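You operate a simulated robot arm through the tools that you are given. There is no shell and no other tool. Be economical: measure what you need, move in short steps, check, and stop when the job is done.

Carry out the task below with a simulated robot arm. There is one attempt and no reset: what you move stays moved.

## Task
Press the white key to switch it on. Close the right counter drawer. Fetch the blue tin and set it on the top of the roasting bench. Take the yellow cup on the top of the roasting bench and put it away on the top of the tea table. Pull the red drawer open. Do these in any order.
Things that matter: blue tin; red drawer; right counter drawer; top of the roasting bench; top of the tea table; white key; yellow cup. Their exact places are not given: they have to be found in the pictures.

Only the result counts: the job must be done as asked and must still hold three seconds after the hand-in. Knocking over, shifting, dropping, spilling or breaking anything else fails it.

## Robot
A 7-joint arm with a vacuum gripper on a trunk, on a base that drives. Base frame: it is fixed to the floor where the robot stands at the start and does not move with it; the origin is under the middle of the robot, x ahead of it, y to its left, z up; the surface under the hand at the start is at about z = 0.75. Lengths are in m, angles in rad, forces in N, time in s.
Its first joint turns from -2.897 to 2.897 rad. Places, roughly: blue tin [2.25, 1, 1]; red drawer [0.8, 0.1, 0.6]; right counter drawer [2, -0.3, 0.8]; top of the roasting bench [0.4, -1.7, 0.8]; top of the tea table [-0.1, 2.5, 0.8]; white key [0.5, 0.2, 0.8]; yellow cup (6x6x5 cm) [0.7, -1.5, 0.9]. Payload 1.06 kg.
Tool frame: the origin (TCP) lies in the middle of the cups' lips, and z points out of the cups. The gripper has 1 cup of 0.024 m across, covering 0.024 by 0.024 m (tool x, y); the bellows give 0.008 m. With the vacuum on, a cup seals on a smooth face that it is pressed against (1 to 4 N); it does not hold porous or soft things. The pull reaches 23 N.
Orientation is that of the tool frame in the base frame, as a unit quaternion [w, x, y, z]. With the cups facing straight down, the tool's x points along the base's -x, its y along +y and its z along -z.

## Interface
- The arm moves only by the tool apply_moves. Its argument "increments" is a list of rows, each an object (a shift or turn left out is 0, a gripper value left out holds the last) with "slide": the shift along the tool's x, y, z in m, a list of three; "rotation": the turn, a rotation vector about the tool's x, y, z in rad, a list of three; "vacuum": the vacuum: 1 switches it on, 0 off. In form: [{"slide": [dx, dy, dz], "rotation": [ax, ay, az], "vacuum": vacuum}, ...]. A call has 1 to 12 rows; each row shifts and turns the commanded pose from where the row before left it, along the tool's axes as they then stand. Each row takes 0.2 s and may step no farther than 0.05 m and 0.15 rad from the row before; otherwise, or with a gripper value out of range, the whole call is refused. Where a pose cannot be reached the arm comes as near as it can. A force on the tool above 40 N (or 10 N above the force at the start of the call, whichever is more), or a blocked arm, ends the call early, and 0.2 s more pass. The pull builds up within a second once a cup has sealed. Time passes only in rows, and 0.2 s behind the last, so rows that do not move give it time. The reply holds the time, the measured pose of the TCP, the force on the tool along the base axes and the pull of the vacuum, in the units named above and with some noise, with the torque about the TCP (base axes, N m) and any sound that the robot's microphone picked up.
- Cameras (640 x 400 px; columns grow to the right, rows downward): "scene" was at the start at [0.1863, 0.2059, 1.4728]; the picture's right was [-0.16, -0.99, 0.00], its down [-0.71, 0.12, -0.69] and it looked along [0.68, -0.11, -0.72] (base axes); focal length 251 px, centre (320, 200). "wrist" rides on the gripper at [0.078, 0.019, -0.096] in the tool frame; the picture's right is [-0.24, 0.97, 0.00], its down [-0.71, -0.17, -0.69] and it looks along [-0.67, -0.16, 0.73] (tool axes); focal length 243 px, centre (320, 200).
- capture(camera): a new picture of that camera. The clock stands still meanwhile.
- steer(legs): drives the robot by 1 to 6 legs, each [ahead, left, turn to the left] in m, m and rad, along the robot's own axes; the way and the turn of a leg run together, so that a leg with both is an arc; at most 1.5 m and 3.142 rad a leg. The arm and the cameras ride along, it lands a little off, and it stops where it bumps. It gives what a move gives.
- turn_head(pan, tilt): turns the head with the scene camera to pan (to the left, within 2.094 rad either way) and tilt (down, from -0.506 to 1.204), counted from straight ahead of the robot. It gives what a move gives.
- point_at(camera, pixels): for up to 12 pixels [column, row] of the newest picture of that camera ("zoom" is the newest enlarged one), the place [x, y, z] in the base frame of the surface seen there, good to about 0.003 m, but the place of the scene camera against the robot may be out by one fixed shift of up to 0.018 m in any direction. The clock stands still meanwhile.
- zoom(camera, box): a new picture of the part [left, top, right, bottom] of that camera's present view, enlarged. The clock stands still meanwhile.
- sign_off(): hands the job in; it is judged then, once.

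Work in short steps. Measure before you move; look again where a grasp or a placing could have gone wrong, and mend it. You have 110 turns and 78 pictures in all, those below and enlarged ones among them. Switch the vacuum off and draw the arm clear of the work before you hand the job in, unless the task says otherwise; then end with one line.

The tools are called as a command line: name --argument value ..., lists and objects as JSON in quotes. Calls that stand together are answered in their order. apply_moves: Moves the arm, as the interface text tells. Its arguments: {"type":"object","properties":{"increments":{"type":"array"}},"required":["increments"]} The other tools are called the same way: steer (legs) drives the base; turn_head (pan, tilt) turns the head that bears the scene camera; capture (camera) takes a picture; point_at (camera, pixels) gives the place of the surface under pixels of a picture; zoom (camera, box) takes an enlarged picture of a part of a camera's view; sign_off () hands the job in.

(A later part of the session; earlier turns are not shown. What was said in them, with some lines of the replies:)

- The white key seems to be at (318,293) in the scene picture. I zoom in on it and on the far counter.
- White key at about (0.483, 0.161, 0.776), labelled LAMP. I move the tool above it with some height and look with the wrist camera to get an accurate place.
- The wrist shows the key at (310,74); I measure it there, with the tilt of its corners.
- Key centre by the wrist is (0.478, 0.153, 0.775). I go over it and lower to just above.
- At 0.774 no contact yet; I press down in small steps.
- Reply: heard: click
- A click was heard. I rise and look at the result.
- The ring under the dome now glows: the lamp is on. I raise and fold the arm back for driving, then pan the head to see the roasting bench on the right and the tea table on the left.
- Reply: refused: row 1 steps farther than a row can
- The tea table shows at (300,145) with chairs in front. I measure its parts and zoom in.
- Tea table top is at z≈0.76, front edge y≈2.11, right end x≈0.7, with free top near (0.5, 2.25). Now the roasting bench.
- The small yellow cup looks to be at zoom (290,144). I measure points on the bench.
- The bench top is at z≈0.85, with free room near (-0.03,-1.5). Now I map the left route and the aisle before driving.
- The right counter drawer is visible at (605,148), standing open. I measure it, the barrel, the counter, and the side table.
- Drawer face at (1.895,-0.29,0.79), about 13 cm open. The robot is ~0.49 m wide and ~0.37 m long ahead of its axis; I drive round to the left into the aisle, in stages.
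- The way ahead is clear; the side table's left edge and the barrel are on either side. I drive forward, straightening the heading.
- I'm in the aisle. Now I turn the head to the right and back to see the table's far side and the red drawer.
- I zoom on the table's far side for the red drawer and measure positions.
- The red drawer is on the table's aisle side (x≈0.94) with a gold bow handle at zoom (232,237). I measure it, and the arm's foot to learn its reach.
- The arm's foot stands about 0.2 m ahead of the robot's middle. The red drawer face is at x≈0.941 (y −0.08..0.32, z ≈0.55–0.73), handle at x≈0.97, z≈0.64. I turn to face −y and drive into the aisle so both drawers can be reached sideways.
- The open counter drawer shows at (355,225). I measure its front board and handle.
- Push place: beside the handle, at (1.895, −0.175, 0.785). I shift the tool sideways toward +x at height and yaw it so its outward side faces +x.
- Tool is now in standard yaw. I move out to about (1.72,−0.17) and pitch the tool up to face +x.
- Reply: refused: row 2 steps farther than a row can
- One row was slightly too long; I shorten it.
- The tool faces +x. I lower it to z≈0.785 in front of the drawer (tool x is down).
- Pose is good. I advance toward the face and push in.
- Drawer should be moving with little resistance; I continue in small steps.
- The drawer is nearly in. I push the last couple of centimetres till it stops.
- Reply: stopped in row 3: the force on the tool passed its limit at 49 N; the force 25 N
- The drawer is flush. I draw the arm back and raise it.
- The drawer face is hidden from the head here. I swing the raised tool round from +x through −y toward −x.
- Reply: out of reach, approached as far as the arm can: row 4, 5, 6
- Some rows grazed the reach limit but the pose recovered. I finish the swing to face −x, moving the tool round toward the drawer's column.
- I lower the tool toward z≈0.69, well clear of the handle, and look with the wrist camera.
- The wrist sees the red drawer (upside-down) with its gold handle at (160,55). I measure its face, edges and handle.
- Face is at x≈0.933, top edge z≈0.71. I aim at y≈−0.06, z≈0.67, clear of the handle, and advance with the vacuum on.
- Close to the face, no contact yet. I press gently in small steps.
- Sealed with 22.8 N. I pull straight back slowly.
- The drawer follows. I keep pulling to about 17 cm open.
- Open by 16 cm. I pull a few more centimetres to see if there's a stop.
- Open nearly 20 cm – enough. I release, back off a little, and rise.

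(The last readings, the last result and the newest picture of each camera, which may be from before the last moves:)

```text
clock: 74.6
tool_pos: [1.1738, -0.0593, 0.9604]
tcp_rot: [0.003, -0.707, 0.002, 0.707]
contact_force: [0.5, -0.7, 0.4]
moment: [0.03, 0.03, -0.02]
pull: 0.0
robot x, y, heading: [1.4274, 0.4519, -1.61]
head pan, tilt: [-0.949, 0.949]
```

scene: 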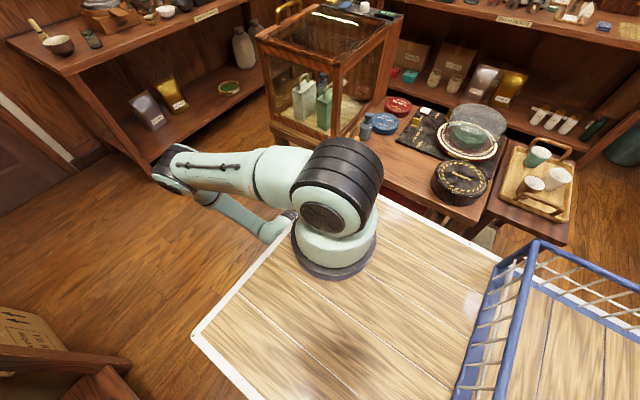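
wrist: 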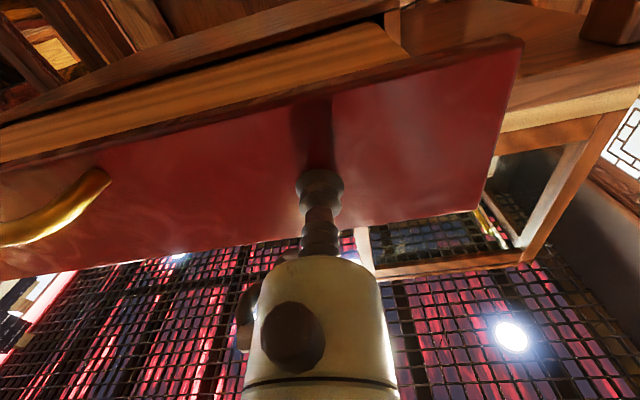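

I pitch the tool back to pointing down while rising.

apply_moves --increments '[{"slide": [-0.045, 0, 0], "rotation": [0, 0.12, 0]}, {"slide": [-0.045, 0, 0], "rotation": [0, 0.145, 0]}, {"slide": [-0.045, 0, 0], "rotation": [0, 0.145, 0]}, {"slide": [-0.045, 0, 0], "rotation": [0, 0.145, 0]}, {"rotation": [0, 0.145, 0]}, {"rotation": [0, 0.145, 0]}, {"rotation": [0, 0.145, 0]}, {"rotation": [0, 0.145, 0]}, {"rotation": [0, 0.145, 0]}, {"rotation": [0, 0.145, 0]}, {"rotation": [0, 0.145, 0]}]'

apply_moves --increments '[{"slide": [0.04, 0, 0], "rotation": [0, 0, -0.13]}, {"slide": [0.03, 0, 0], "rotation": [0, 0, -0.145]}, {"rotation": [0, 0, -0.145]}, {"rotation": [0, 0, -0.145]}, {"rotation": [0, 0, -0.145]}, {"rotation": [0, 0, -0.145]}, {"rotation": [0, 0, -0.145]}, {"rotation": [0, 0, -0.145]}, {"rotation": [0, 0, -0.145]}, {"rotation": [0, 0, -0.145]}, {"rotation": [0, 0, -0.145]}]'

```text
clock: 77.2
tool_pos: [1.0956, -0.0133, 1.1342]
tcp_rot: [0.003, 0.995, -0.098, -0.028]
contact_force: [0.0, -0.6, 0.1]
moment: [0.04, -0.04, 0.0]
pull: 0.1
out of reach, approached as far as the arm can: row 10
robot x, y, heading: [1.4289, 0.449, -1.609]
head pan, tilt: [-0.949, 0.949]
stopped in row 11: the arm was blocked; the commanded pose is now the measured one
```

```text
clock: 79.6
tool_pos: [1.1648, -0.0242, 1.1312]
tcp_rot: [-0.019, 0.769, 0.639, -0.02]
contact_force: [-0.1, -0.1, 0.1]
moment: [0.03, 0.0, 0.03]
pull: 0.0
robot x, y, heading: [1.4247, 0.4506, -1.605]
head pan, tilt: [-0.949, 0.949]
```

The arm touched a limit near the end but recovered nearly upright. I check its posture before driving.

capture --camera "scene"

```text
46 pictures are left
```

scene: 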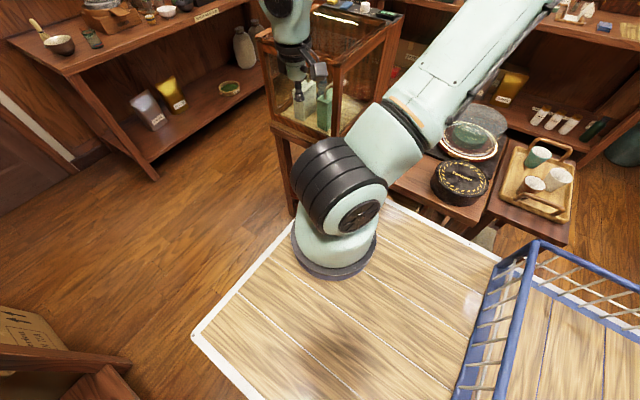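

I bring the tool to the front of the robot and straighten it.

apply_moves --increments '[{"slide": [-0.01, 0.045, 0], "rotation": [-0.055, 0, 0]}, {"slide": [-0.01, 0.045, 0], "rotation": [0, 0, -0.14]}, {"slide": [-0.02, 0.045, 0]}, {"slide": [-0.02, 0.045, 0]}, {"slide": [-0.02, 0.045, 0]}, {"slide": [-0.02, 0.02, 0]}, {}]'

steer --legs '[[0, 0.1, 0], [-0.65, 0, 0], [0, 0, 1.6]]'

turn_head --pan 0 --tilt 0.7

capture --camera "scene"

```text
clock: 81.2
tool_pos: [1.4009, -0.1489, 1.1274]
tcp_rot: [0.002, 0.723, 0.691, -0.004]
contact_force: [0.4, 1.0, 0.9]
moment: [-0.02, 0.01, -0.03]
pull: 0.0
robot x, y, heading: [1.4274, 0.4509, -1.606]
head pan, tilt: [-0.949, 0.949]
```

```text
clock: 89.4
tool_pos: [2.1444, 1.0792, 1.1268]
tcp_rot: [0.005, 0.01, 1.0, 0.0]
contact_force: [0.2, 0.5, -0.2]
moment: [0.03, 0.03, -0.02]
pull: 0.0
robot x, y, heading: [1.5468, 1.0942, -0.01]
head pan, tilt: [-0.949, 0.949]
```

```text
clock: 90.6
tool_pos: [2.1443, 1.0799, 1.1254]
tcp_rot: [0.005, 0.01, 1.0, -0.001]
contact_force: [-0.8, 0.1, 0.4]
moment: [0.02, -0.01, 0.03]
pull: 0.0
robot x, y, heading: [1.5435, 1.0885, -0.006]
head pan, tilt: [0.0, 0.7]
```

```text
45 pictures are left
```

scene: 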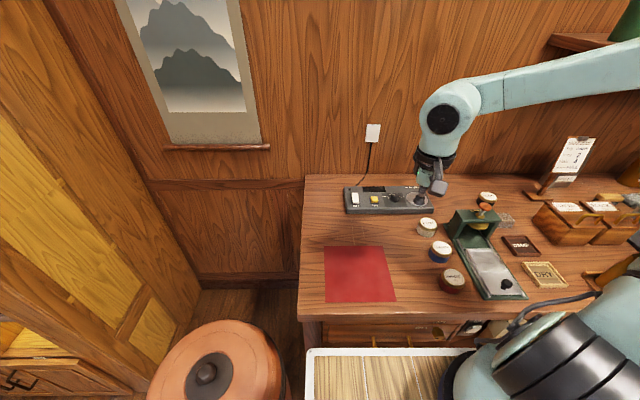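

The blue tin stands at (440,250) between cream and red tins. I zoom and measure.

zoom --camera "scene" --box '[380, 180, 540, 310]'

point_at --camera "scene" --pixels '[[440, 247], [440, 260], [426, 223], [452, 275], [420, 255], [473, 220], [440, 242]]'

capture --camera "wrist"

```text
3.08 times, centred on (460, 245) of scene
```

zoom: 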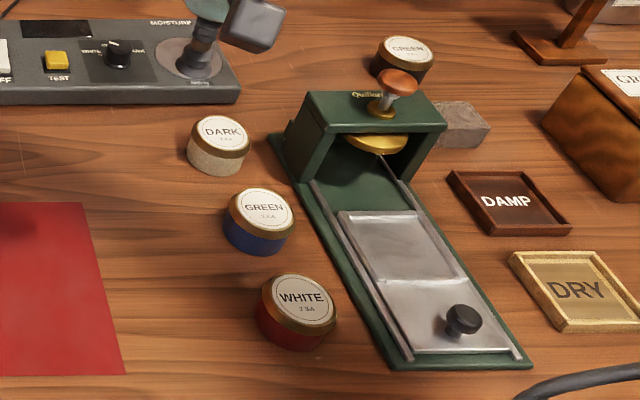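

```text
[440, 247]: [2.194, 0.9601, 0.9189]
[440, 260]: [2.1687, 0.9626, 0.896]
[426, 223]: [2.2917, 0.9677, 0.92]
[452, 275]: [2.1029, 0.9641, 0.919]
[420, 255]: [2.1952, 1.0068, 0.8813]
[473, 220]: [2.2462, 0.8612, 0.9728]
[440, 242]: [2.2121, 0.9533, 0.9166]
```

```text
43 pictures are left
```

wrist: 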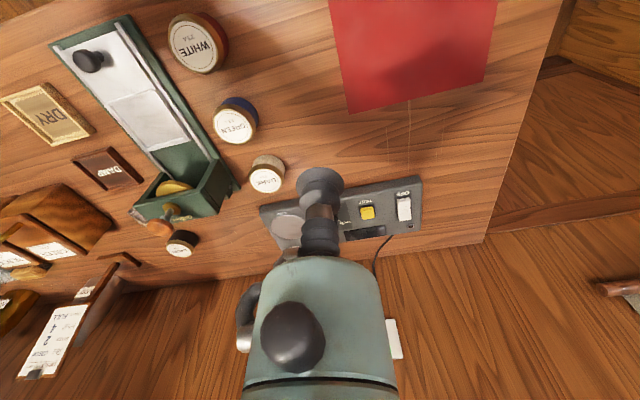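

I measure the blue tin in the wrist view at (234,125).

point_at --camera "wrist" --pixels '[[234, 126], [225, 113], [248, 125], [216, 127], [234, 141], [267, 180], [196, 45], [285, 130]]'

zoom --camera "wrist" --box '[180, 70, 300, 200]'

```text
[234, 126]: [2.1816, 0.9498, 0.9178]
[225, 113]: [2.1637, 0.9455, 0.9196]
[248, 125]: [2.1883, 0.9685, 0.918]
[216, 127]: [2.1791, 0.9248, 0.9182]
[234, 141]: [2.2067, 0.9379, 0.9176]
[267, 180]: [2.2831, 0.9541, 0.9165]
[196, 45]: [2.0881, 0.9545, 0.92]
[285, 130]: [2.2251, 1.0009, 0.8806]
```

```text
3.08 times, centred on (240, 135) of wrist
```

zoom: 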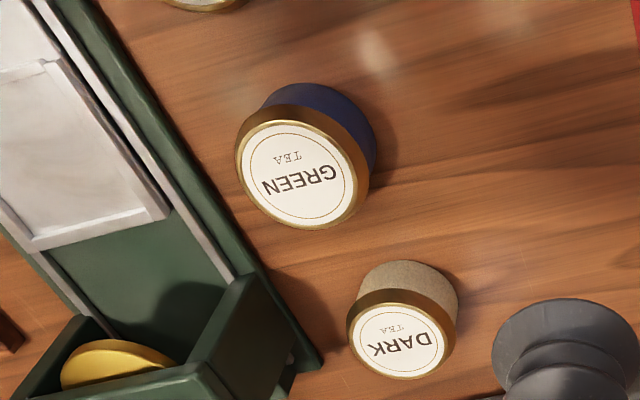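

Lid centre is (2.182, 0.948, 0.918). I go over it and lower to just above.

apply_moves --increments '[{"slide": [-0.02, -0.045, 0]}, {"slide": [-0.018, -0.045, 0]}, {"slide": [0, -0.042, 0.02]}, {"slide": [0, 0, 0.045]}, {"slide": [0, 0, 0.045]}, {"slide": [0, 0, 0.045]}, {"slide": [0, 0, 0.035]}, {}]'

capture --camera "wrist"

```text
clock: 92.4
tool_pos: [2.1799, 0.9474, 0.937]
tcp_rot: [0.004, 0.011, 1.0, -0.001]
contact_force: [0.6, -0.7, 0.5]
moment: [0.0, 0.0, -0.04]
pull: 0.0
robot x, y, heading: [1.5454, 1.0934, -0.011]
head pan, tilt: [0.0, 0.7]
```

```text
41 pictures are left
```

wrist: 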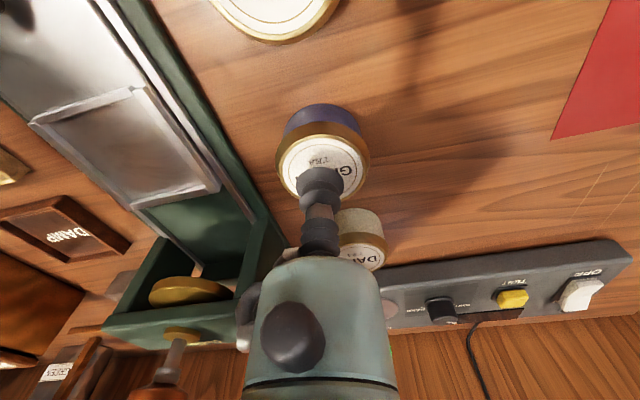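

Centred over the lid. I lower with the vacuum on until it seals.

apply_moves --increments '[{"slide": [0, 0, 0.01], "vacuum": 1}, {"slide": [0, 0, 0.006]}, {"slide": [0, 0, 0.004]}, {"slide": [0, 0, 0.003]}, {}, {}, {}]'

```text
clock: 94.0
tool_pos: [2.1814, 0.9459, 0.9138]
tcp_rot: [0.004, 0.011, 1.0, -0.001]
contact_force: [-1.9, -1.4, 4.8]
moment: [0.02, 0.07, 0.02]
pull: 23.8
robot x, y, heading: [1.5449, 1.091, -0.009]
head pan, tilt: [0.0, 0.7]
```

Sealed. I lift the tin straight up, slowly first, and draw it toward the robot.

apply_moves --increments '[{"slide": [0, 0, -0.01]}, {"slide": [0, 0, -0.03]}, {"slide": [0, 0, -0.04]}, {"slide": [0, 0, -0.04]}, {"slide": [0, 0, -0.04]}, {"slide": [0, 0, -0.04]}, {"slide": [0.04, 0.02, -0.02]}, {"slide": [0.04, 0.03, 0]}, {"slide": [0, 0.04, 0]}, {}]'

capture --camera "wrist"

```text
clock: 96.2
tool_pos: [2.102, 1.0384, 1.1356]
tcp_rot: [0.005, 0.011, 1.0, -0.001]
contact_force: [-0.6, 0.5, -1.0]
moment: [-0.03, 0.02, -0.02]
pull: 23.1
robot x, y, heading: [1.5467, 1.0914, -0.012]
head pan, tilt: [0.0, 0.7]
```

```text
40 pictures are left
```

wrist: 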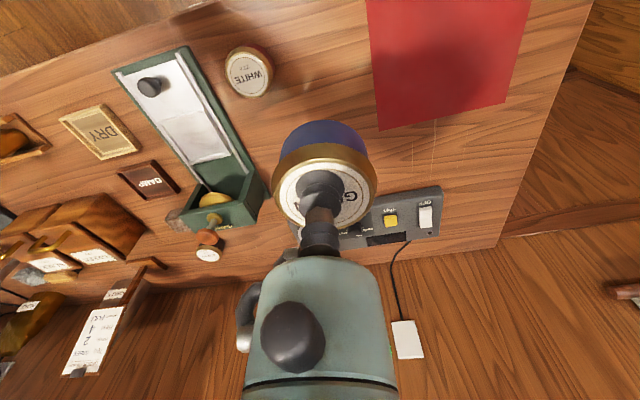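

The tin hangs firmly. I drive back out of the aisle and around to the right, toward the bench.

steer --legs '[[-0.3, 0.07, 0.01], [-1.35, 0, 0], [0, -1.0, 0]]'

turn_head --pan -1.5 --tilt 0.75

capture --camera "scene"

```text
clock: 109.5
tool_pos: [0.3946, 0.1256, 1.1364]
tcp_rot: [0.004, 0.029, 1.0, -0.001]
contact_force: [0.2, -0.9, -0.3]
moment: [-0.02, 0.03, -0.01]
pull: 22.9
robot x, y, heading: [-0.1638, 0.1982, -0.046]
head pan, tilt: [0.0, 0.7]
```

```text
clock: 111.1
tool_pos: [0.395, 0.1252, 1.1356]
tcp_rot: [0.005, 0.029, 1.0, -0.001]
contact_force: [-1.3, 0.2, -0.7]
moment: [-0.02, 0.04, -0.02]
pull: 22.0
robot x, y, heading: [-0.1583, 0.199, -0.048]
head pan, tilt: [-1.499, 0.75]
```

```text
39 pictures are left
```

scene: 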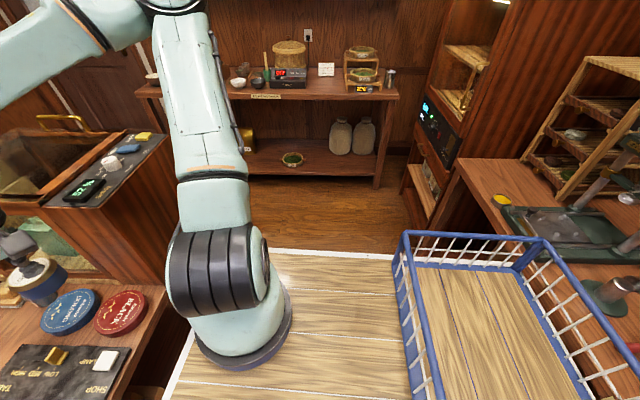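

I measure the humidor's corner, the cabinet and the rear shelf so the robot fits.

point_at --camera "scene" --pixels '[[168, 138], [70, 208], [165, 280], [520, 270], [462, 168], [412, 215], [440, 150], [395, 237], [285, 225], [200, 300], [330, 85]]'

```text
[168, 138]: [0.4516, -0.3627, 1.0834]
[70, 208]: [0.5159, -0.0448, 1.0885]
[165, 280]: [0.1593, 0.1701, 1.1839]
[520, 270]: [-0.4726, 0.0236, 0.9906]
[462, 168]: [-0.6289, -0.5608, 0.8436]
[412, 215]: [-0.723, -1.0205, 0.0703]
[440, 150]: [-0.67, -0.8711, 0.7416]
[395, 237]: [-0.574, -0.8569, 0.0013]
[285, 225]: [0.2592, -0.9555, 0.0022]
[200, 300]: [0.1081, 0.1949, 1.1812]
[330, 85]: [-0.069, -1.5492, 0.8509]
```

There's enough room in front of the bench (humidor side at y≈−0.45, cabinet at x≈−0.65). I strafe right, then turn to face the bench.

steer --legs '[[0, 0, 0.045], [0.04, -0.98, 0], [0, 0, -1.57]]'

turn_head --pan 0.0 --tilt 0.7

capture --camera "scene"

```text
clock: 120.4
tool_pos: [-0.1874, -1.3306, 1.1357]
tcp_rot: [0.003, 0.72, 0.694, -0.004]
contact_force: [-0.3, 0.5, -0.9]
moment: [0.03, 0.0, 0.0]
pull: 22.8
robot x, y, heading: [-0.1246, -0.7751, -1.6]
head pan, tilt: [-1.499, 0.75]
```

```text
clock: 122.0
tool_pos: [-0.1892, -1.3296, 1.135]
tcp_rot: [0.003, 0.72, 0.694, -0.004]
contact_force: [0.4, -0.2, -0.9]
moment: [-0.05, -0.03, -0.01]
pull: 22.6
robot x, y, heading: [-0.1282, -0.7748, -1.601]
head pan, tilt: [0.0, 0.7]
```

```text
38 pictures are left
```

scene: 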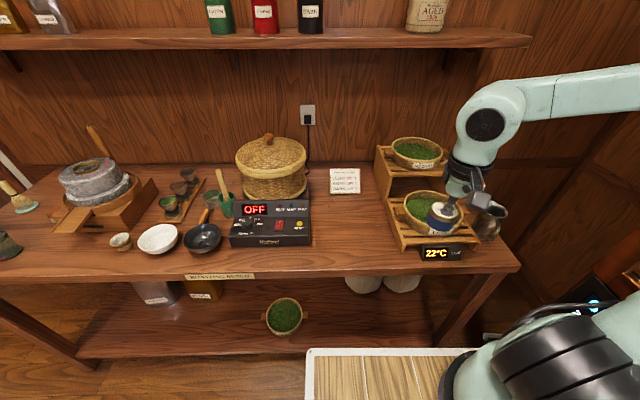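

Free bench top shows around (350,235); the yellow cup at (121,241). I measure both and neighbours.

point_at --camera "scene" --pixels '[[350, 235], [350, 262], [345, 200], [395, 245], [312, 235], [375, 215], [121, 239], [150, 240], [60, 218], [100, 260]]'

zoom --camera "scene" --box '[60, 180, 260, 300]'

```text
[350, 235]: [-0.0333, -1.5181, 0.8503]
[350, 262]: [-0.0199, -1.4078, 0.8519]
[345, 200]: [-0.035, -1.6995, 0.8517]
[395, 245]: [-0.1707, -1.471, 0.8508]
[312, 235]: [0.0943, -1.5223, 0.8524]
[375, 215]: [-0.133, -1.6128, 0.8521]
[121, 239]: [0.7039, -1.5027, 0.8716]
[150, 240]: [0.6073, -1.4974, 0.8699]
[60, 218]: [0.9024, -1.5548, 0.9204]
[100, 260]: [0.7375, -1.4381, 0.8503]
```

```text
3.20 times, centred on (160, 240) of scene
```

zoom: 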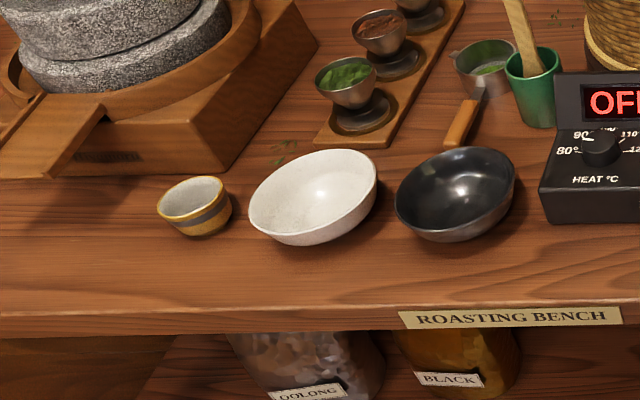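

I carry the tin over (−0.03, −1.50) and lower to a little above the top.

apply_moves --increments '[{"slide": [-0.033, 0.033, 0]}, {"slide": [-0.033, 0.033, 0]}, {"slide": [-0.033, 0.033, 0]}, {"slide": [-0.033, 0.033, 0]}, {"slide": [-0.032, 0.033, 0]}, {"slide": [0, 0, 0.045]}, {"slide": [0, 0, 0.045]}, {"slide": [0, 0, 0.045]}, {"slide": [0, 0, 0.045]}, {"slide": [0, 0, 0.04]}, {}]'

capture --camera "scene"

```text
clock: 124.4
tool_pos: [-0.0294, -1.5022, 0.9151]
tcp_rot: [0.002, 0.72, 0.694, -0.004]
contact_force: [0.3, 0.0, 0.0]
moment: [0.0, -0.01, -0.04]
pull: 22.6
robot x, y, heading: [-0.1294, -0.7758, -1.598]
head pan, tilt: [0.0, 0.7]
```

```text
36 pictures are left
```

scene: 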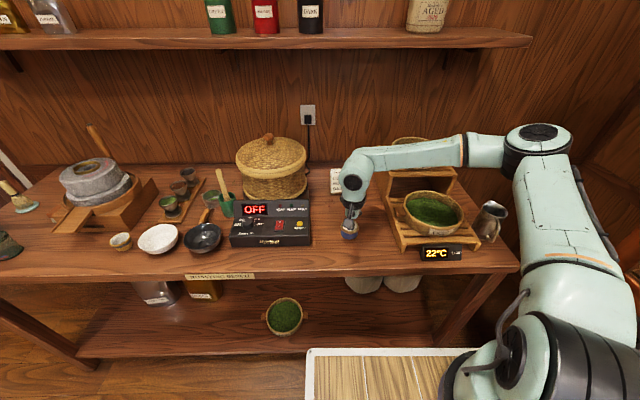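

The spot is clear. I lower in small steps until contact.

apply_moves --increments '[{"slide": [0, 0, 0.015]}, {"slide": [0, 0, 0.008]}, {"slide": [0, 0, 0.003]}, {"slide": [0, 0, 0.002]}, {}]'

```text
clock: 125.6
tool_pos: [-0.0288, -1.5036, 0.889]
tcp_rot: [0.002, 0.72, 0.694, -0.004]
contact_force: [0.1, -0.3, -0.3]
moment: [-0.02, -0.01, 0.02]
pull: 23.2
robot x, y, heading: [-0.125, -0.773, -1.598]
head pan, tilt: [0.0, 0.7]
```

apply_moves --increments '[{"slide": [0, 0, 0.002]}, {"slide": [0, 0, 0.002]}, {"slide": [0, 0, 0.002]}, {}]'

```text
clock: 126.6
tool_pos: [-0.0293, -1.502, 0.8834]
tcp_rot: [0.004, 0.72, 0.694, -0.004]
contact_force: [1.1, -6.4, 15.9]
moment: [0.03, -0.02, -0.02]
pull: 23.0
robot x, y, heading: [-0.1267, -0.7764, -1.592]
head pan, tilt: [0.0, 0.7]
```

The tin stands on the bench. I ease off, release, wait, and rise.

apply_moves --increments '[{"slide": [0, 0, -0.002]}, {"vacuum": 0}, {}, {}, {}, {"slide": [0, 0, -0.01]}, {"slide": [0, 0, -0.04]}, {"slide": [0, 0, -0.05]}, {"slide": [0, 0, -0.05]}, {"slide": [0, 0, -0.05]}, {"slide": [0.04, 0.02, 0]}]'

capture --camera "wrist"

```text
clock: 129.0
tool_pos: [-0.008, -1.4592, 1.0848]
tcp_rot: [0.002, 0.721, 0.693, -0.004]
contact_force: [-0.1, -0.3, -0.8]
moment: [0.01, 0.03, -0.02]
pull: 0.1
robot x, y, heading: [-0.1284, -0.7708, -1.595]
head pan, tilt: [0.0, 0.7]
```

```text
35 pictures are left
```

wrist: 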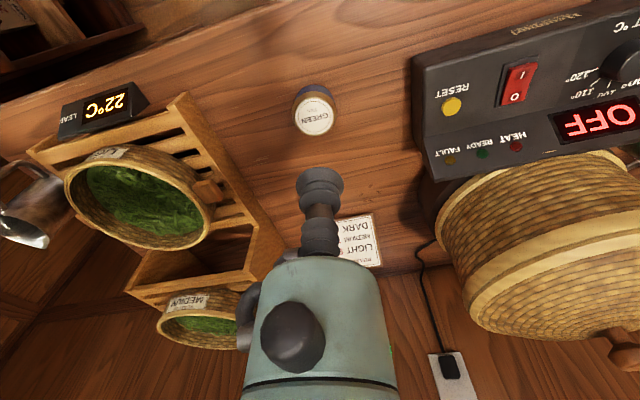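

The tin stands upright. I draw the arm back and up, then strafe left along the bench toward the yellow cup.

apply_moves --increments '[{"slide": [0.045, 0, -0.02]}, {"slide": [0.045, 0, -0.02]}, {"slide": [0.045, 0, -0.01]}, {"slide": [0.045, 0, 0]}]'

steer --legs '[[0.1, 0, 0.025], [0, 0.66, 0]]'

turn_head --pan -0.2 --tilt 0.8

capture --camera "scene"

capture --camera "wrist"

```text
clock: 130.0
tool_pos: [-0.0003, -1.28, 1.13]
tcp_rot: [0.002, 0.721, 0.693, -0.004]
contact_force: [1.2, -0.5, -0.6]
moment: [-0.02, 0.0, -0.01]
pull: 0.1
robot x, y, heading: [-0.127, -0.7726, -1.598]
head pan, tilt: [0.0, 0.7]
```

```text
clock: 134.4
tool_pos: [0.6736, -1.3747, 1.1317]
tcp_rot: [0.002, 0.71, 0.704, -0.004]
contact_force: [-0.5, 1.4, -0.7]
moment: [0.02, -0.01, -0.01]
pull: 0.1
robot x, y, heading: [0.5344, -0.8729, -1.572]
head pan, tilt: [0.0, 0.7]
```

```text
clock: 135.1
tool_pos: [0.6737, -1.3733, 1.1317]
tcp_rot: [0.002, 0.71, 0.704, -0.004]
contact_force: [0.7, 0.1, -0.3]
moment: [-0.01, 0.02, 0.01]
pull: 0.0
robot x, y, heading: [0.5329, -0.8735, -1.574]
head pan, tilt: [-0.201, 0.799]
```

```text
34 pictures are left
```

scene: 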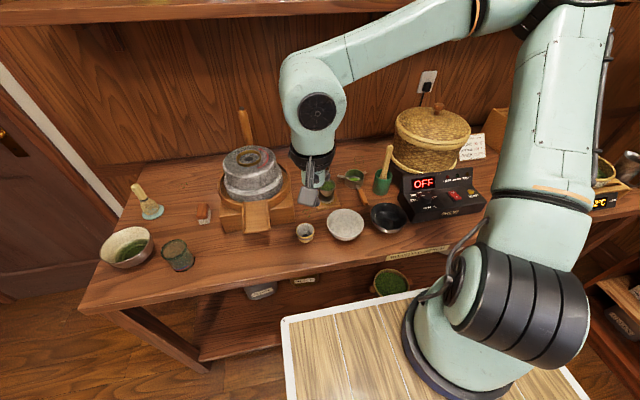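

```text
33 pictures are left
```

wrist: 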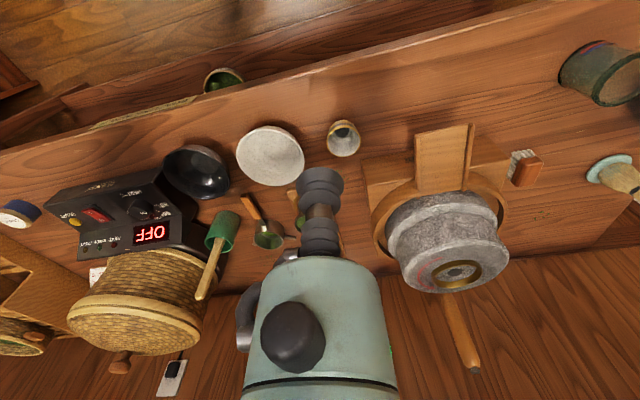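

I zoom the wrist view on the yellow cup at (343,137) to see its interior and measure.

zoom --camera "wrist" --box '[303, 107, 383, 167]'

point_at --camera "zoom" --pixels '[[320, 265], [320, 240], [320, 300], [290, 260], [350, 265], [320, 190], [225, 240], [440, 240], [320, 340], [320, 130]]'

```text
6.67 times, centred on (343, 137) of wrist
```

zoom: 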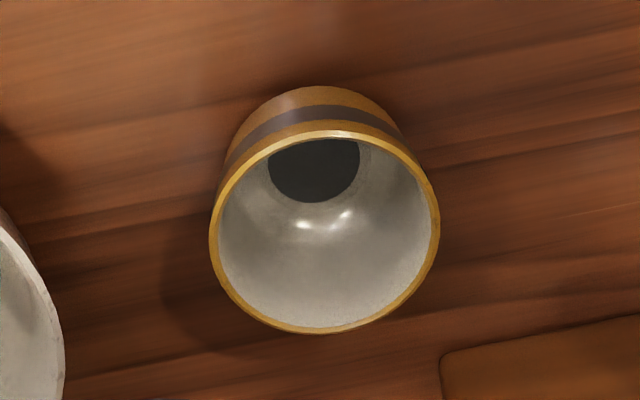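

```text
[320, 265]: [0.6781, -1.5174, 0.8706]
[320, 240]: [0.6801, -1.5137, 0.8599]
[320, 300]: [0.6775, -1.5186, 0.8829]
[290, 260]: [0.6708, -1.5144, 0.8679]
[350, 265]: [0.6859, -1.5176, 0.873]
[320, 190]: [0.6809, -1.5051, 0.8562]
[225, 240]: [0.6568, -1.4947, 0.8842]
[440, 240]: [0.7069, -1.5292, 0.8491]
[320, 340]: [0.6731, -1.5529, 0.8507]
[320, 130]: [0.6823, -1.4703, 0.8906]
```

The cup's rim is at z≈0.89, centre about (0.683,−1.496); a dark flat disc lies at its bottom. I measure that disc.

point_at --camera "zoom" --pixels '[[315, 150], [315, 165], [315, 185], [285, 170], [345, 170], [315, 198], [280, 155], [350, 155], [270, 210], [365, 205], [215, 230], [435, 215]]'

```text
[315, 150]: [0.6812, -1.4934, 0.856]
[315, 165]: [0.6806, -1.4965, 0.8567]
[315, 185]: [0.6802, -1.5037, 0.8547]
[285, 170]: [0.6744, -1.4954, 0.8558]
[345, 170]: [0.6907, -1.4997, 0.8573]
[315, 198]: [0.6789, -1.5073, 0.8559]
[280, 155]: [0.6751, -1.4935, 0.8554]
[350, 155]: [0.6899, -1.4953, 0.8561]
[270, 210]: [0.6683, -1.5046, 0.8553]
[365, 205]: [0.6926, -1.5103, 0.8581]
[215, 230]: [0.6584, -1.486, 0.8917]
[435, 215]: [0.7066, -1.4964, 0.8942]
```

The bottom is flat at z≈0.856 over about 16 mm radius — enough for the 12 mm radius cup. I move over its centre and lower to above the rim.

apply_moves --increments '[{"slide": [-0.045, 0.003, 0]}, {"slide": [-0.045, 0.003, 0]}, {"slide": [-0.032, 0.002, 0.02]}, {"slide": [0, 0, 0.045]}, {"slide": [0, 0, 0.045]}, {"slide": [0, 0, 0.045]}, {"slide": [0, 0, 0.04]}, {}, {}]'

zoom --camera "wrist" --box '[200, 50, 440, 250]'

capture --camera "scene"

```text
clock: 137.1
tool_pos: [0.6819, -1.4969, 0.9364]
tcp_rot: [0.002, 0.71, 0.704, -0.005]
contact_force: [0.4, 0.3, 0.5]
moment: [0.01, -0.01, -0.01]
pull: 0.1
robot x, y, heading: [0.5289, -0.872, -1.563]
head pan, tilt: [-0.201, 0.799]
```

```text
2.00 times, centred on (320, 150) of wrist
```

zoom: 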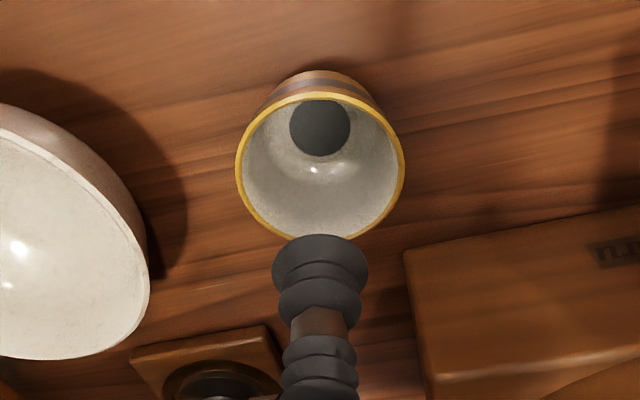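

```text
30 pictures are left
```

scene: 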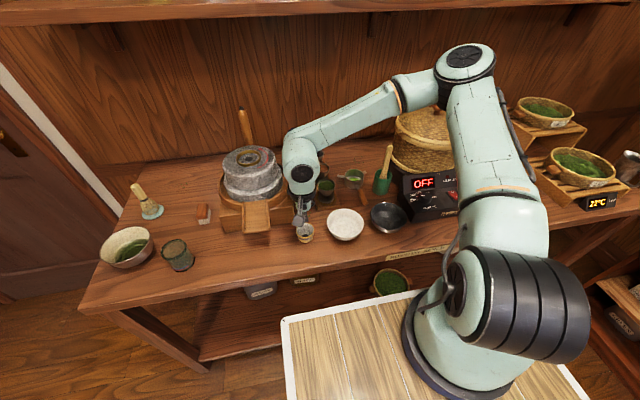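

The dark disc is fully visible at zoom (320,128). I measure its centre and the rim once more from close.

point_at --camera "zoom" --pixels '[[320, 128], [292, 128], [349, 128], [320, 104], [320, 153], [238, 165], [403, 165], [318, 95], [560, 300]]'

```text
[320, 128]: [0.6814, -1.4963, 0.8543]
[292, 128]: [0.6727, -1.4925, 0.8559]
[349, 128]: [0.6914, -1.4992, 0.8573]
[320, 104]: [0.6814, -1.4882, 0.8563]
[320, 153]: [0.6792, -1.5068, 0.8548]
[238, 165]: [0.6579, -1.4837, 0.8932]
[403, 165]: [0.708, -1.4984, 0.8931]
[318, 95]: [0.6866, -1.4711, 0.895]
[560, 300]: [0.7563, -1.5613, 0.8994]
```

Tool and disc are aligned within a millimetre. I lower into the cup with the vacuum on.

apply_moves --increments '[{"slide": [0, 0, 0.025]}, {"slide": [0, 0, 0.025]}, {"slide": [0, 0, 0.015], "vacuum": 1}, {"slide": [0, 0, 0.008]}, {}]'

apply_moves --increments '[{"slide": [0, 0, 0.004]}, {"slide": [0, 0, 0.003]}, {"slide": [0, 0, 0.002]}, {}, {}, {}]'

```text
clock: 138.3
tool_pos: [0.6809, -1.4988, 0.8641]
tcp_rot: [0.002, 0.71, 0.704, -0.004]
contact_force: [0.3, -0.4, -0.6]
moment: [0.01, 0.01, -0.01]
pull: 0.1
robot x, y, heading: [0.5329, -0.8756, -1.568]
head pan, tilt: [-0.201, 0.799]
```

```text
clock: 139.7
tool_pos: [0.6816, -1.4987, 0.8552]
tcp_rot: [0.003, 0.71, 0.704, -0.004]
contact_force: [-0.9, -0.1, 0.1]
moment: [-0.02, 0.01, -0.05]
pull: 23.0
robot x, y, heading: [0.5347, -0.8743, -1.571]
head pan, tilt: [-0.201, 0.799]
```

Sealed at 23 N. I lift straight up and draw the cup toward the robot.

apply_moves --increments '[{"slide": [0, 0, -0.01]}, {"slide": [0, 0, -0.03]}, {"slide": [0, 0, -0.045]}, {"slide": [0, 0, -0.045]}, {"slide": [0, 0, -0.045]}, {"slide": [0, 0, -0.045]}, {"slide": [0, 0, -0.045]}, {"slide": [0.045, 0, 0]}, {"slide": [0.045, -0.02, 0]}, {"slide": [0.04, -0.02, 0]}, {}]'

capture --camera "wrist"

```text
clock: 142.1
tool_pos: [0.6415, -1.3664, 1.1215]
tcp_rot: [0.003, 0.71, 0.704, -0.004]
contact_force: [-0.1, -0.2, -0.5]
moment: [-0.04, 0.04, 0.0]
pull: 22.5
robot x, y, heading: [0.5364, -0.8744, -1.57]
head pan, tilt: [-0.201, 0.799]
```

```text
29 pictures are left
```

wrist: 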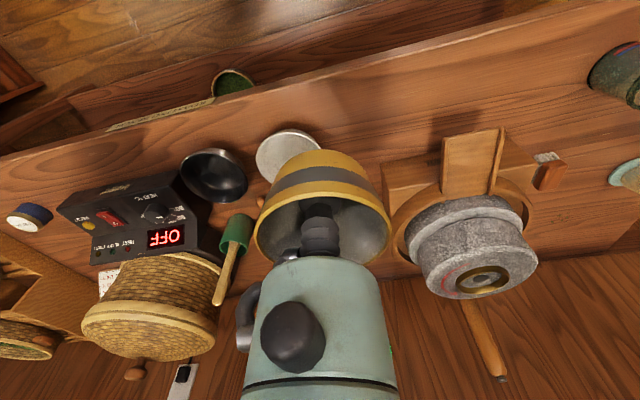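

The cup is held securely. I drive back: strafe right, then reverse along x≈−0.12 past the display table.

steer --legs '[[0, -0.67, 0], [-1.05, 0, 0]]'

turn_head --pan 2.09 --tilt 0.8

capture --camera "scene"

```text
clock: 150.9
tool_pos: [-0.044, -0.3211, 1.122]
tcp_rot: [0.003, 0.712, 0.702, -0.003]
contact_force: [-0.2, -0.3, -0.3]
moment: [-0.05, -0.01, 0.01]
pull: 22.6
robot x, y, heading: [-0.1499, 0.1725, -1.578]
head pan, tilt: [-0.201, 0.799]
```

```text
clock: 153.0
tool_pos: [-0.0455, -0.32, 1.1217]
tcp_rot: [0.002, 0.713, 0.701, -0.004]
contact_force: [-0.1, 0.9, -1.1]
moment: [0.0, 0.01, -0.01]
pull: 23.1
robot x, y, heading: [-0.1496, 0.1744, -1.571]
head pan, tilt: [2.089, 0.799]
```

```text
28 pictures are left
```

scene: 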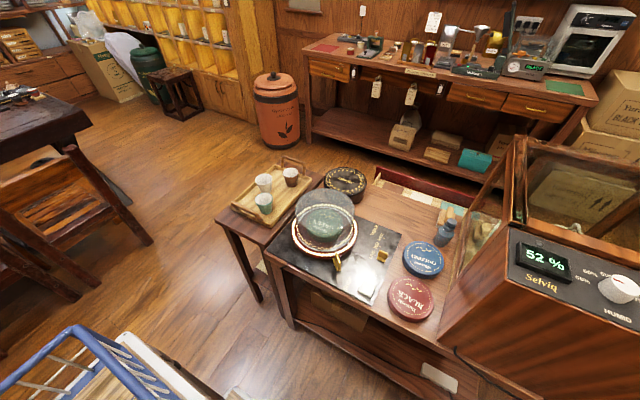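

Drawer states look right. I measure the side table's left corner, the chair and the tea table's near corner before going on.

point_at --camera "scene" --pixels '[[216, 215], [310, 168], [150, 242], [72, 150], [88, 118], [60, 130], [190, 250], [10, 160]]'

steer --legs '[[-1.06, 0, 0]]'

```text
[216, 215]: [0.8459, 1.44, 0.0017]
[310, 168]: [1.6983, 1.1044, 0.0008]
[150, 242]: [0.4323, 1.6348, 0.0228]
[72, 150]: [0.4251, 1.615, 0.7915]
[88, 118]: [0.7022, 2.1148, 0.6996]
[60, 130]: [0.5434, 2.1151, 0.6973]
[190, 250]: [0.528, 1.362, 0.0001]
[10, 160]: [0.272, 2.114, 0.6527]
```

```text
clock: 158.5
tool_pos: [-0.0404, 0.7379, 1.1215]
tcp_rot: [0.003, 0.71, 0.705, -0.003]
contact_force: [-0.1, -0.2, -0.5]
moment: [-0.03, 0.01, 0.0]
pull: 23.3
robot x, y, heading: [-0.1526, 1.2318, -1.57]
head pan, tilt: [2.089, 0.799]
```

I strafe left to x≈0.98 between the chairs and side table, then turn round by the left to face the tea table.

steer --legs '[[0.02, 1.13, 0], [0, 0, 3.13]]'

turn_head --pan 0.2 --tilt 0.8

capture --camera "scene"

```text
clock: 171.6
tool_pos: [0.8648, 1.7061, 1.1208]
tcp_rot: [-0.004, 0.708, -0.706, -0.002]
contact_force: [-1.0, 0.8, -0.2]
moment: [0.04, -0.01, 0.0]
pull: 22.8
robot x, y, heading: [0.9769, 1.2153, 1.58]
head pan, tilt: [2.089, 0.799]
```

```text
clock: 173.5
tool_pos: [0.864, 1.7061, 1.1219]
tcp_rot: [-0.004, 0.708, -0.706, -0.003]
contact_force: [0.5, 0.2, 0.5]
moment: [0.02, -0.02, 0.03]
pull: 23.0
robot x, y, heading: [0.9778, 1.213, 1.582]
head pan, tilt: [0.201, 0.799]
```

```text
27 pictures are left
```

scene: 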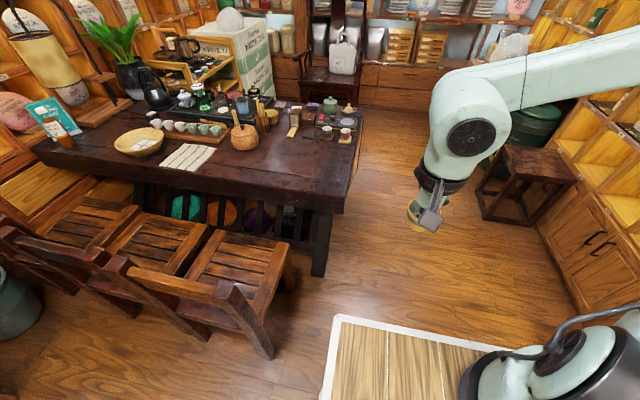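

Free tea-table top shows around (300,175). I measure it and its neighbours.

point_at --camera "scene" --pixels '[[300, 175], [280, 165], [320, 165], [340, 190], [243, 148], [290, 135], [250, 185], [325, 140], [272, 360], [290, 280], [345, 135]]'

zoom --camera "scene" --box '[190, 80, 390, 220]'

```text
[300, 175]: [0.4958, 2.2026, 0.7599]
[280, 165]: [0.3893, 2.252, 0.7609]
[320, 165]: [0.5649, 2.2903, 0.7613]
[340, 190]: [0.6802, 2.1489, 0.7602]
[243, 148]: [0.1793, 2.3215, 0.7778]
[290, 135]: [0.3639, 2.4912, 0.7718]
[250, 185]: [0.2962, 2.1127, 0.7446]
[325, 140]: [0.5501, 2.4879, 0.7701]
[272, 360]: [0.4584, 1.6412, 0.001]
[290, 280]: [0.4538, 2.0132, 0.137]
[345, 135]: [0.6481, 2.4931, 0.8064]
```

```text
2.86 times, centred on (290, 150) of scene
```

zoom: 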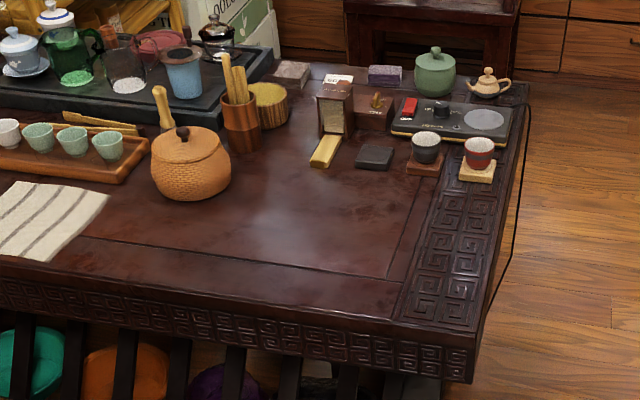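

Target spot: flat panel at about (0.42, 2.29), z≈0.76. I drive closer, staying clear of the chair (x≤0.46).

steer --legs '[[0.37, 0.18, -0.01]]'

```text
clock: 176.0
tool_pos: [0.683, 2.0686, 1.1214]
tcp_rot: [0.003, -0.704, 0.71, 0.004]
contact_force: [-0.5, 0.1, -0.2]
moment: [-0.02, -0.02, -0.02]
pull: 23.3
robot x, y, heading: [0.7948, 1.5749, 1.574]
head pan, tilt: [0.201, 0.799]
```

I move the cup over the spot and lower to about 3 cm above the table.

apply_moves --increments '[{"slide": [-0.037, 0.033, 0]}, {"slide": [-0.037, 0.033, 0]}, {"slide": [-0.037, 0.033, 0]}, {"slide": [-0.037, 0.033, 0]}, {"slide": [-0.037, 0.033, 0]}, {"slide": [-0.035, 0.033, 0]}, {"slide": [0, 0.033, 0.03]}, {"slide": [0, 0.029, 0.04]}, {"slide": [0, 0, 0.05]}, {"slide": [0, 0, 0.05]}, {"slide": [0, 0, 0.05]}, {"slide": [0, 0, 0.05]}]'

capture --camera "scene"

capture --camera "wrist"

```text
clock: 178.6
tool_pos: [0.5724, 2.2266, 0.9026]
tcp_rot: [0.003, -0.706, 0.709, 0.004]
contact_force: [0.3, 0.5, -0.2]
moment: [0.02, -0.01, -0.05]
pull: 22.5
out of reach, approached as far as the arm can: row 5, 6, 7, 8, 11, 12
robot x, y, heading: [0.795, 1.576, 1.567]
head pan, tilt: [0.201, 0.799]
```

```text
25 pictures are left
```

scene: 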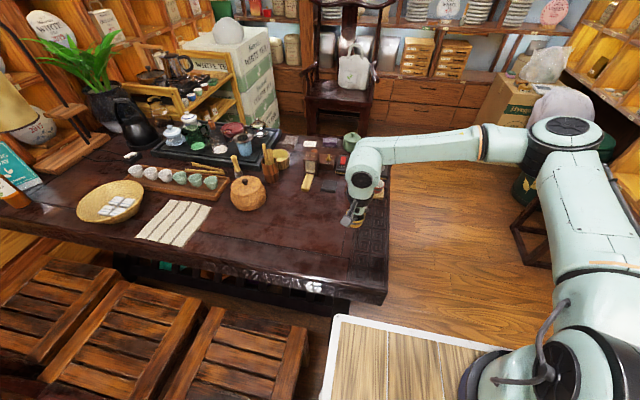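

```text
24 pictures are left
```

wrist: 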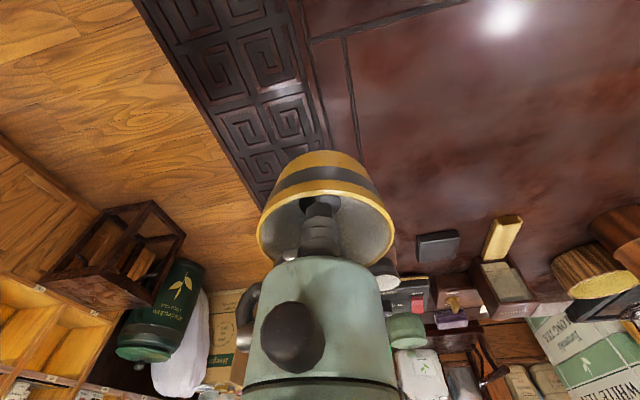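

The arm stops short at (0.572, 2.227). I raise the cup again and read where it stands, before moving the base nearer.

apply_moves --increments '[{"slide": [0, 0, -0.04]}, {"slide": [0, 0, -0.04]}, {"slide": [0, 0, -0.04]}, {"slide": [0.03, -0.03, 0]}, {"slide": [0.03, -0.03, 0]}, {"slide": [0.03, -0.03, 0]}, {}]'

```text
clock: 180.2
tool_pos: [0.6656, 2.1363, 1.0223]
tcp_rot: [0.004, -0.704, 0.71, 0.002]
contact_force: [1.0, -0.5, 0.4]
moment: [0.01, -0.03, 0.0]
pull: 22.5
robot x, y, heading: [0.7941, 1.5714, 1.578]
head pan, tilt: [0.201, 0.799]
```

The command resets to the reached pose, so readings are reliable. I move the base 7 cm forward and 4 cm left (still clear of the chair at x≈0.46).

steer --legs '[[0.07, 0.035, 0]]'

apply_moves --increments '[{"slide": [0, 0.04, 0]}, {"slide": [0, 0.04, 0]}, {"slide": [0, 0.03, 0]}, {"slide": [-0.04, 0, 0]}, {}]'

```text
clock: 181.2
tool_pos: [0.6293, 2.2073, 1.0224]
tcp_rot: [0.003, -0.705, 0.709, 0.003]
contact_force: [-0.8, 0.1, 0.2]
moment: [-0.02, 0.03, -0.01]
pull: 23.0
robot x, y, heading: [0.7554, 1.6442, 1.579]
head pan, tilt: [0.201, 0.799]
```

```text
clock: 182.4
tool_pos: [0.5386, 2.2468, 1.0203]
tcp_rot: [0.004, -0.706, 0.708, 0.002]
contact_force: [0.1, -0.2, 0.1]
moment: [-0.04, -0.04, -0.02]
pull: 22.9
out of reach, approached as far as the arm can: row 3
robot x, y, heading: [0.7565, 1.6453, 1.571]
head pan, tilt: [0.201, 0.799]
```

A wrist limit seems to hold it at this yaw. I turn the tool's yaw to the left and slide further.

apply_moves --increments '[{"rotation": [0, 0, -0.15]}, {"rotation": [0, 0, -0.15]}, {"rotation": [0, 0, -0.15]}, {"slide": [-0.011, 0.022, 0]}, {"slide": [-0.011, 0.023, 0]}, {}]'

capture --camera "scene"

```text
clock: 183.8
tool_pos: [0.5284, 2.2483, 1.0222]
tcp_rot: [-0.004, 0.845, -0.535, -0.003]
contact_force: [0.3, 0.6, -0.9]
moment: [0.03, 0.01, -0.06]
pull: 22.9
out of reach, approached as far as the arm can: row 4, 5
robot x, y, heading: [0.7604, 1.6478, 1.576]
head pan, tilt: [0.201, 0.799]
```

```text
23 pictures are left
```

scene: 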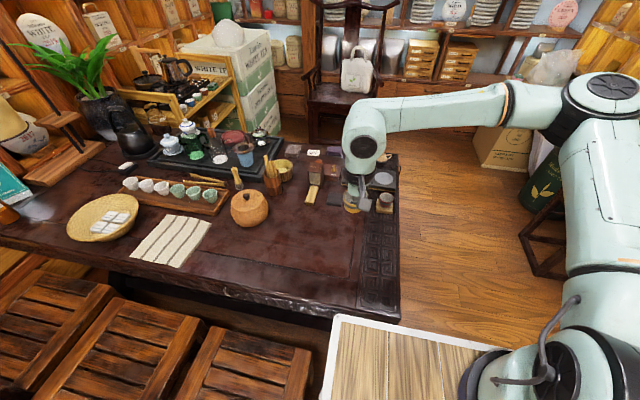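

This arm posture only reaches low when the target is nearly straight ahead. I bring the tool back to front, then re-stand the base angled toward the table's corner.

apply_moves --increments '[{"slide": [0, -0.02, -0.03]}, {"slide": [0, -0.02, -0.03], "rotation": [0, 0, 0.15]}, {"slide": [0, -0.02, -0.02], "rotation": [0, 0, 0.15]}, {"slide": [0, -0.04, 0], "rotation": [0, 0, 0.15]}, {"slide": [0, -0.04, 0]}, {}]'

steer --legs '[[0.0, -0.185, 0], [0.11, 0, 0], [0, 0, 0.6]]'

capture --camera "scene"

```text
clock: 185.2
tool_pos: [0.6641, 2.2749, 1.102]
tcp_rot: [0.004, -0.705, 0.709, 0.003]
contact_force: [0.0, 0.0, 0.0]
moment: [0.01, -0.03, 0.0]
pull: 22.9
robot x, y, heading: [0.7568, 1.6445, 1.577]
head pan, tilt: [0.201, 0.799]
```

```text
clock: 189.2
tool_pos: [0.5062, 2.2182, 1.102]
tcp_rot: [-0.003, 0.885, -0.466, -0.004]
contact_force: [0.4, 0.5, -0.2]
moment: [0.03, 0.0, 0.0]
pull: 23.2
robot x, y, heading: [0.9457, 1.7545, 2.178]
head pan, tilt: [0.201, 0.799]
```

```text
22 pictures are left
```

scene: 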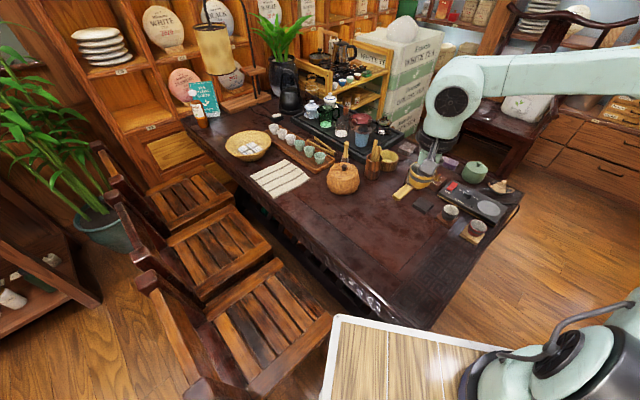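

The base is well placed. I move 7 cm out to about (0.46, 2.27) and lower toward the table in two stages.

apply_moves --increments '[{"slide": [-0.035, 0.004, 0]}, {"slide": [-0.034, 0.004, 0.03]}, {"slide": [0, 0, 0.05]}, {"slide": [0, 0, 0.05]}, {"slide": [0, 0, 0.05]}, {"slide": [0, 0, 0.05]}, {"slide": [0, 0, 0.04]}, {}]'

capture --camera "scene"

```text
clock: 191.0
tool_pos: [0.4559, 2.2746, 0.8322]
tcp_rot: [-0.003, 0.885, -0.465, -0.003]
contact_force: [-0.4, -0.3, -1.3]
moment: [0.01, 0.0, -0.01]
pull: 22.7
robot x, y, heading: [0.9431, 1.7494, 2.18]
head pan, tilt: [0.201, 0.799]
```

```text
21 pictures are left
```

scene: 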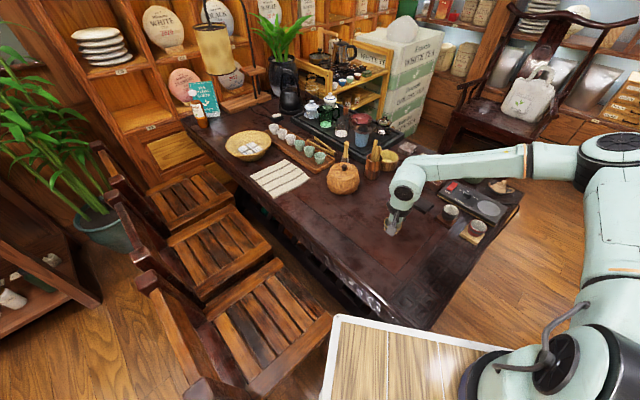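

The lowering works and the spot is clear. I go on down, slowly at the end.

apply_moves --increments '[{"slide": [0, 0, 0.03]}, {"slide": [0, 0, 0.025]}, {"slide": [0, 0, 0.006]}, {"slide": [0, 0, 0.003]}, {}]'

```text
clock: 192.2
tool_pos: [0.4572, 2.2728, 0.7684]
tcp_rot: [-0.003, 0.885, -0.466, -0.003]
contact_force: [-0.2, -0.3, -0.5]
moment: [0.01, 0.0, 0.01]
pull: 23.1
robot x, y, heading: [0.9393, 1.7537, 2.183]
head pan, tilt: [0.201, 0.799]
```

apply_moves --increments '[{"slide": [0, 0, 0.002]}, {"slide": [0, 0, 0.002]}, {}]'

```text
clock: 193.0
tool_pos: [0.4587, 2.273, 0.7645]
tcp_rot: [-0.002, 0.885, -0.465, -0.004]
contact_force: [-0.6, 1.1, 4.4]
moment: [0.0, -0.04, -0.03]
pull: 22.6
robot x, y, heading: [0.941, 1.7551, 2.183]
head pan, tilt: [0.201, 0.799]
```

Contact at 4 N: the cup stands. I release, wait for the vacuum to vent, and rise straight up out of the cup.

apply_moves --increments '[{"vacuum": 0}, {}, {}, {}, {}, {"slide": [0, 0, -0.005]}, {"slide": [0, 0, -0.02]}, {"slide": [0, 0, -0.04]}, {"slide": [0, 0, -0.05]}, {"slide": [0, 0, -0.05]}, {"slide": [0, 0, -0.05]}, {"slide": [0, 0, -0.05]}]'

apply_moves --increments '[{"slide": [0.045, 0, 0]}, {"slide": [0.045, 0, 0]}, {"slide": [0.045, 0, 0]}, {}]'

capture --camera "scene"

capture --camera "wrist"

```text
clock: 195.6
tool_pos: [0.4593, 2.2697, 1.0314]
tcp_rot: [-0.003, 0.885, -0.466, -0.003]
contact_force: [0.0, -0.2, 0.1]
moment: [0.02, -0.02, 0.01]
pull: 0.0
robot x, y, heading: [0.9422, 1.7586, 2.178]
head pan, tilt: [0.201, 0.799]
```

```text
clock: 196.6
tool_pos: [0.5387, 2.1602, 1.0289]
tcp_rot: [-0.002, 0.885, -0.466, -0.004]
contact_force: [0.1, 0.6, -1.1]
moment: [-0.02, 0.03, 0.0]
pull: 0.0
robot x, y, heading: [0.9409, 1.7554, 2.188]
head pan, tilt: [0.201, 0.799]
```

```text
20 pictures are left
```

scene: 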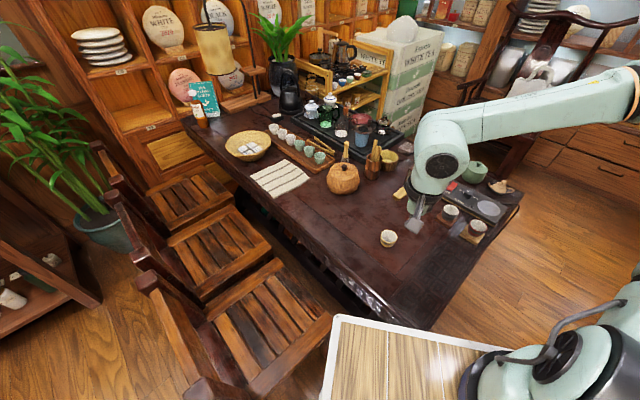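

```text
19 pictures are left
```

wrist: 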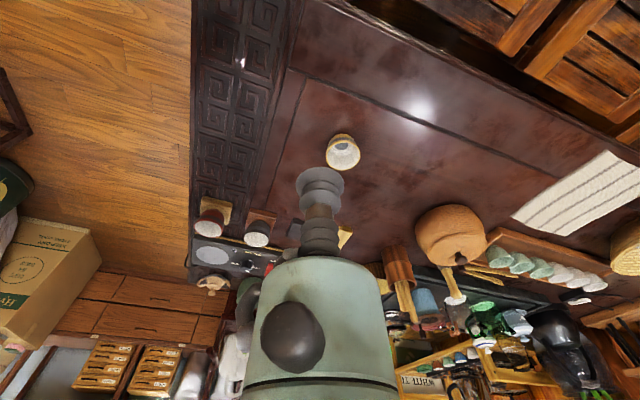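

The cup stands upright on the tea table at (388,238). I turn the head back for a last check of the drawers and lamp.

turn_head --pan -2.09 --tilt 0.5

capture --camera "scene"

```text
clock: 198.8
tool_pos: [0.5368, 2.159, 1.0282]
tcp_rot: [-0.002, 0.885, -0.466, -0.003]
contact_force: [-0.3, -0.2, 0.0]
moment: [0.03, -0.01, 0.01]
pull: 0.1
robot x, y, heading: [0.9448, 1.7547, 2.188]
head pan, tilt: [-2.089, 0.499]
```

```text
18 pictures are left
```

scene: 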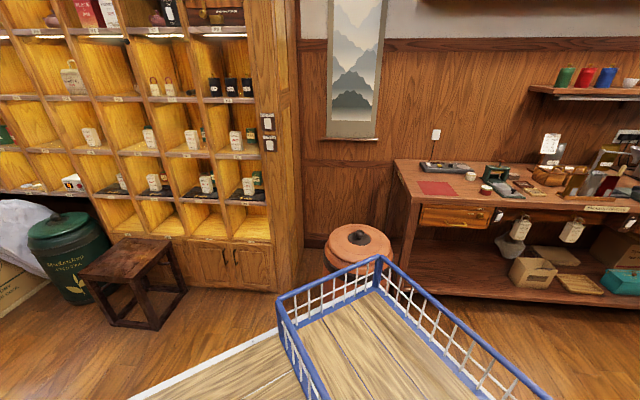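

This view doesn't reach the drawers. The picture at clock 153 showed the ring lit, the counter drawer shut and the red drawer open, and nothing has touched them since. The vacuum is off and the arm is clear, so I hand in.

sign_off

```text
The job is handed in.
```

I did all five tasks and handed the job in: the white key is on, the right counter drawer is closed, the blue tin is on the roasting bench, the yellow cup is on the tea table, and the red drawer is open about 20 cm.
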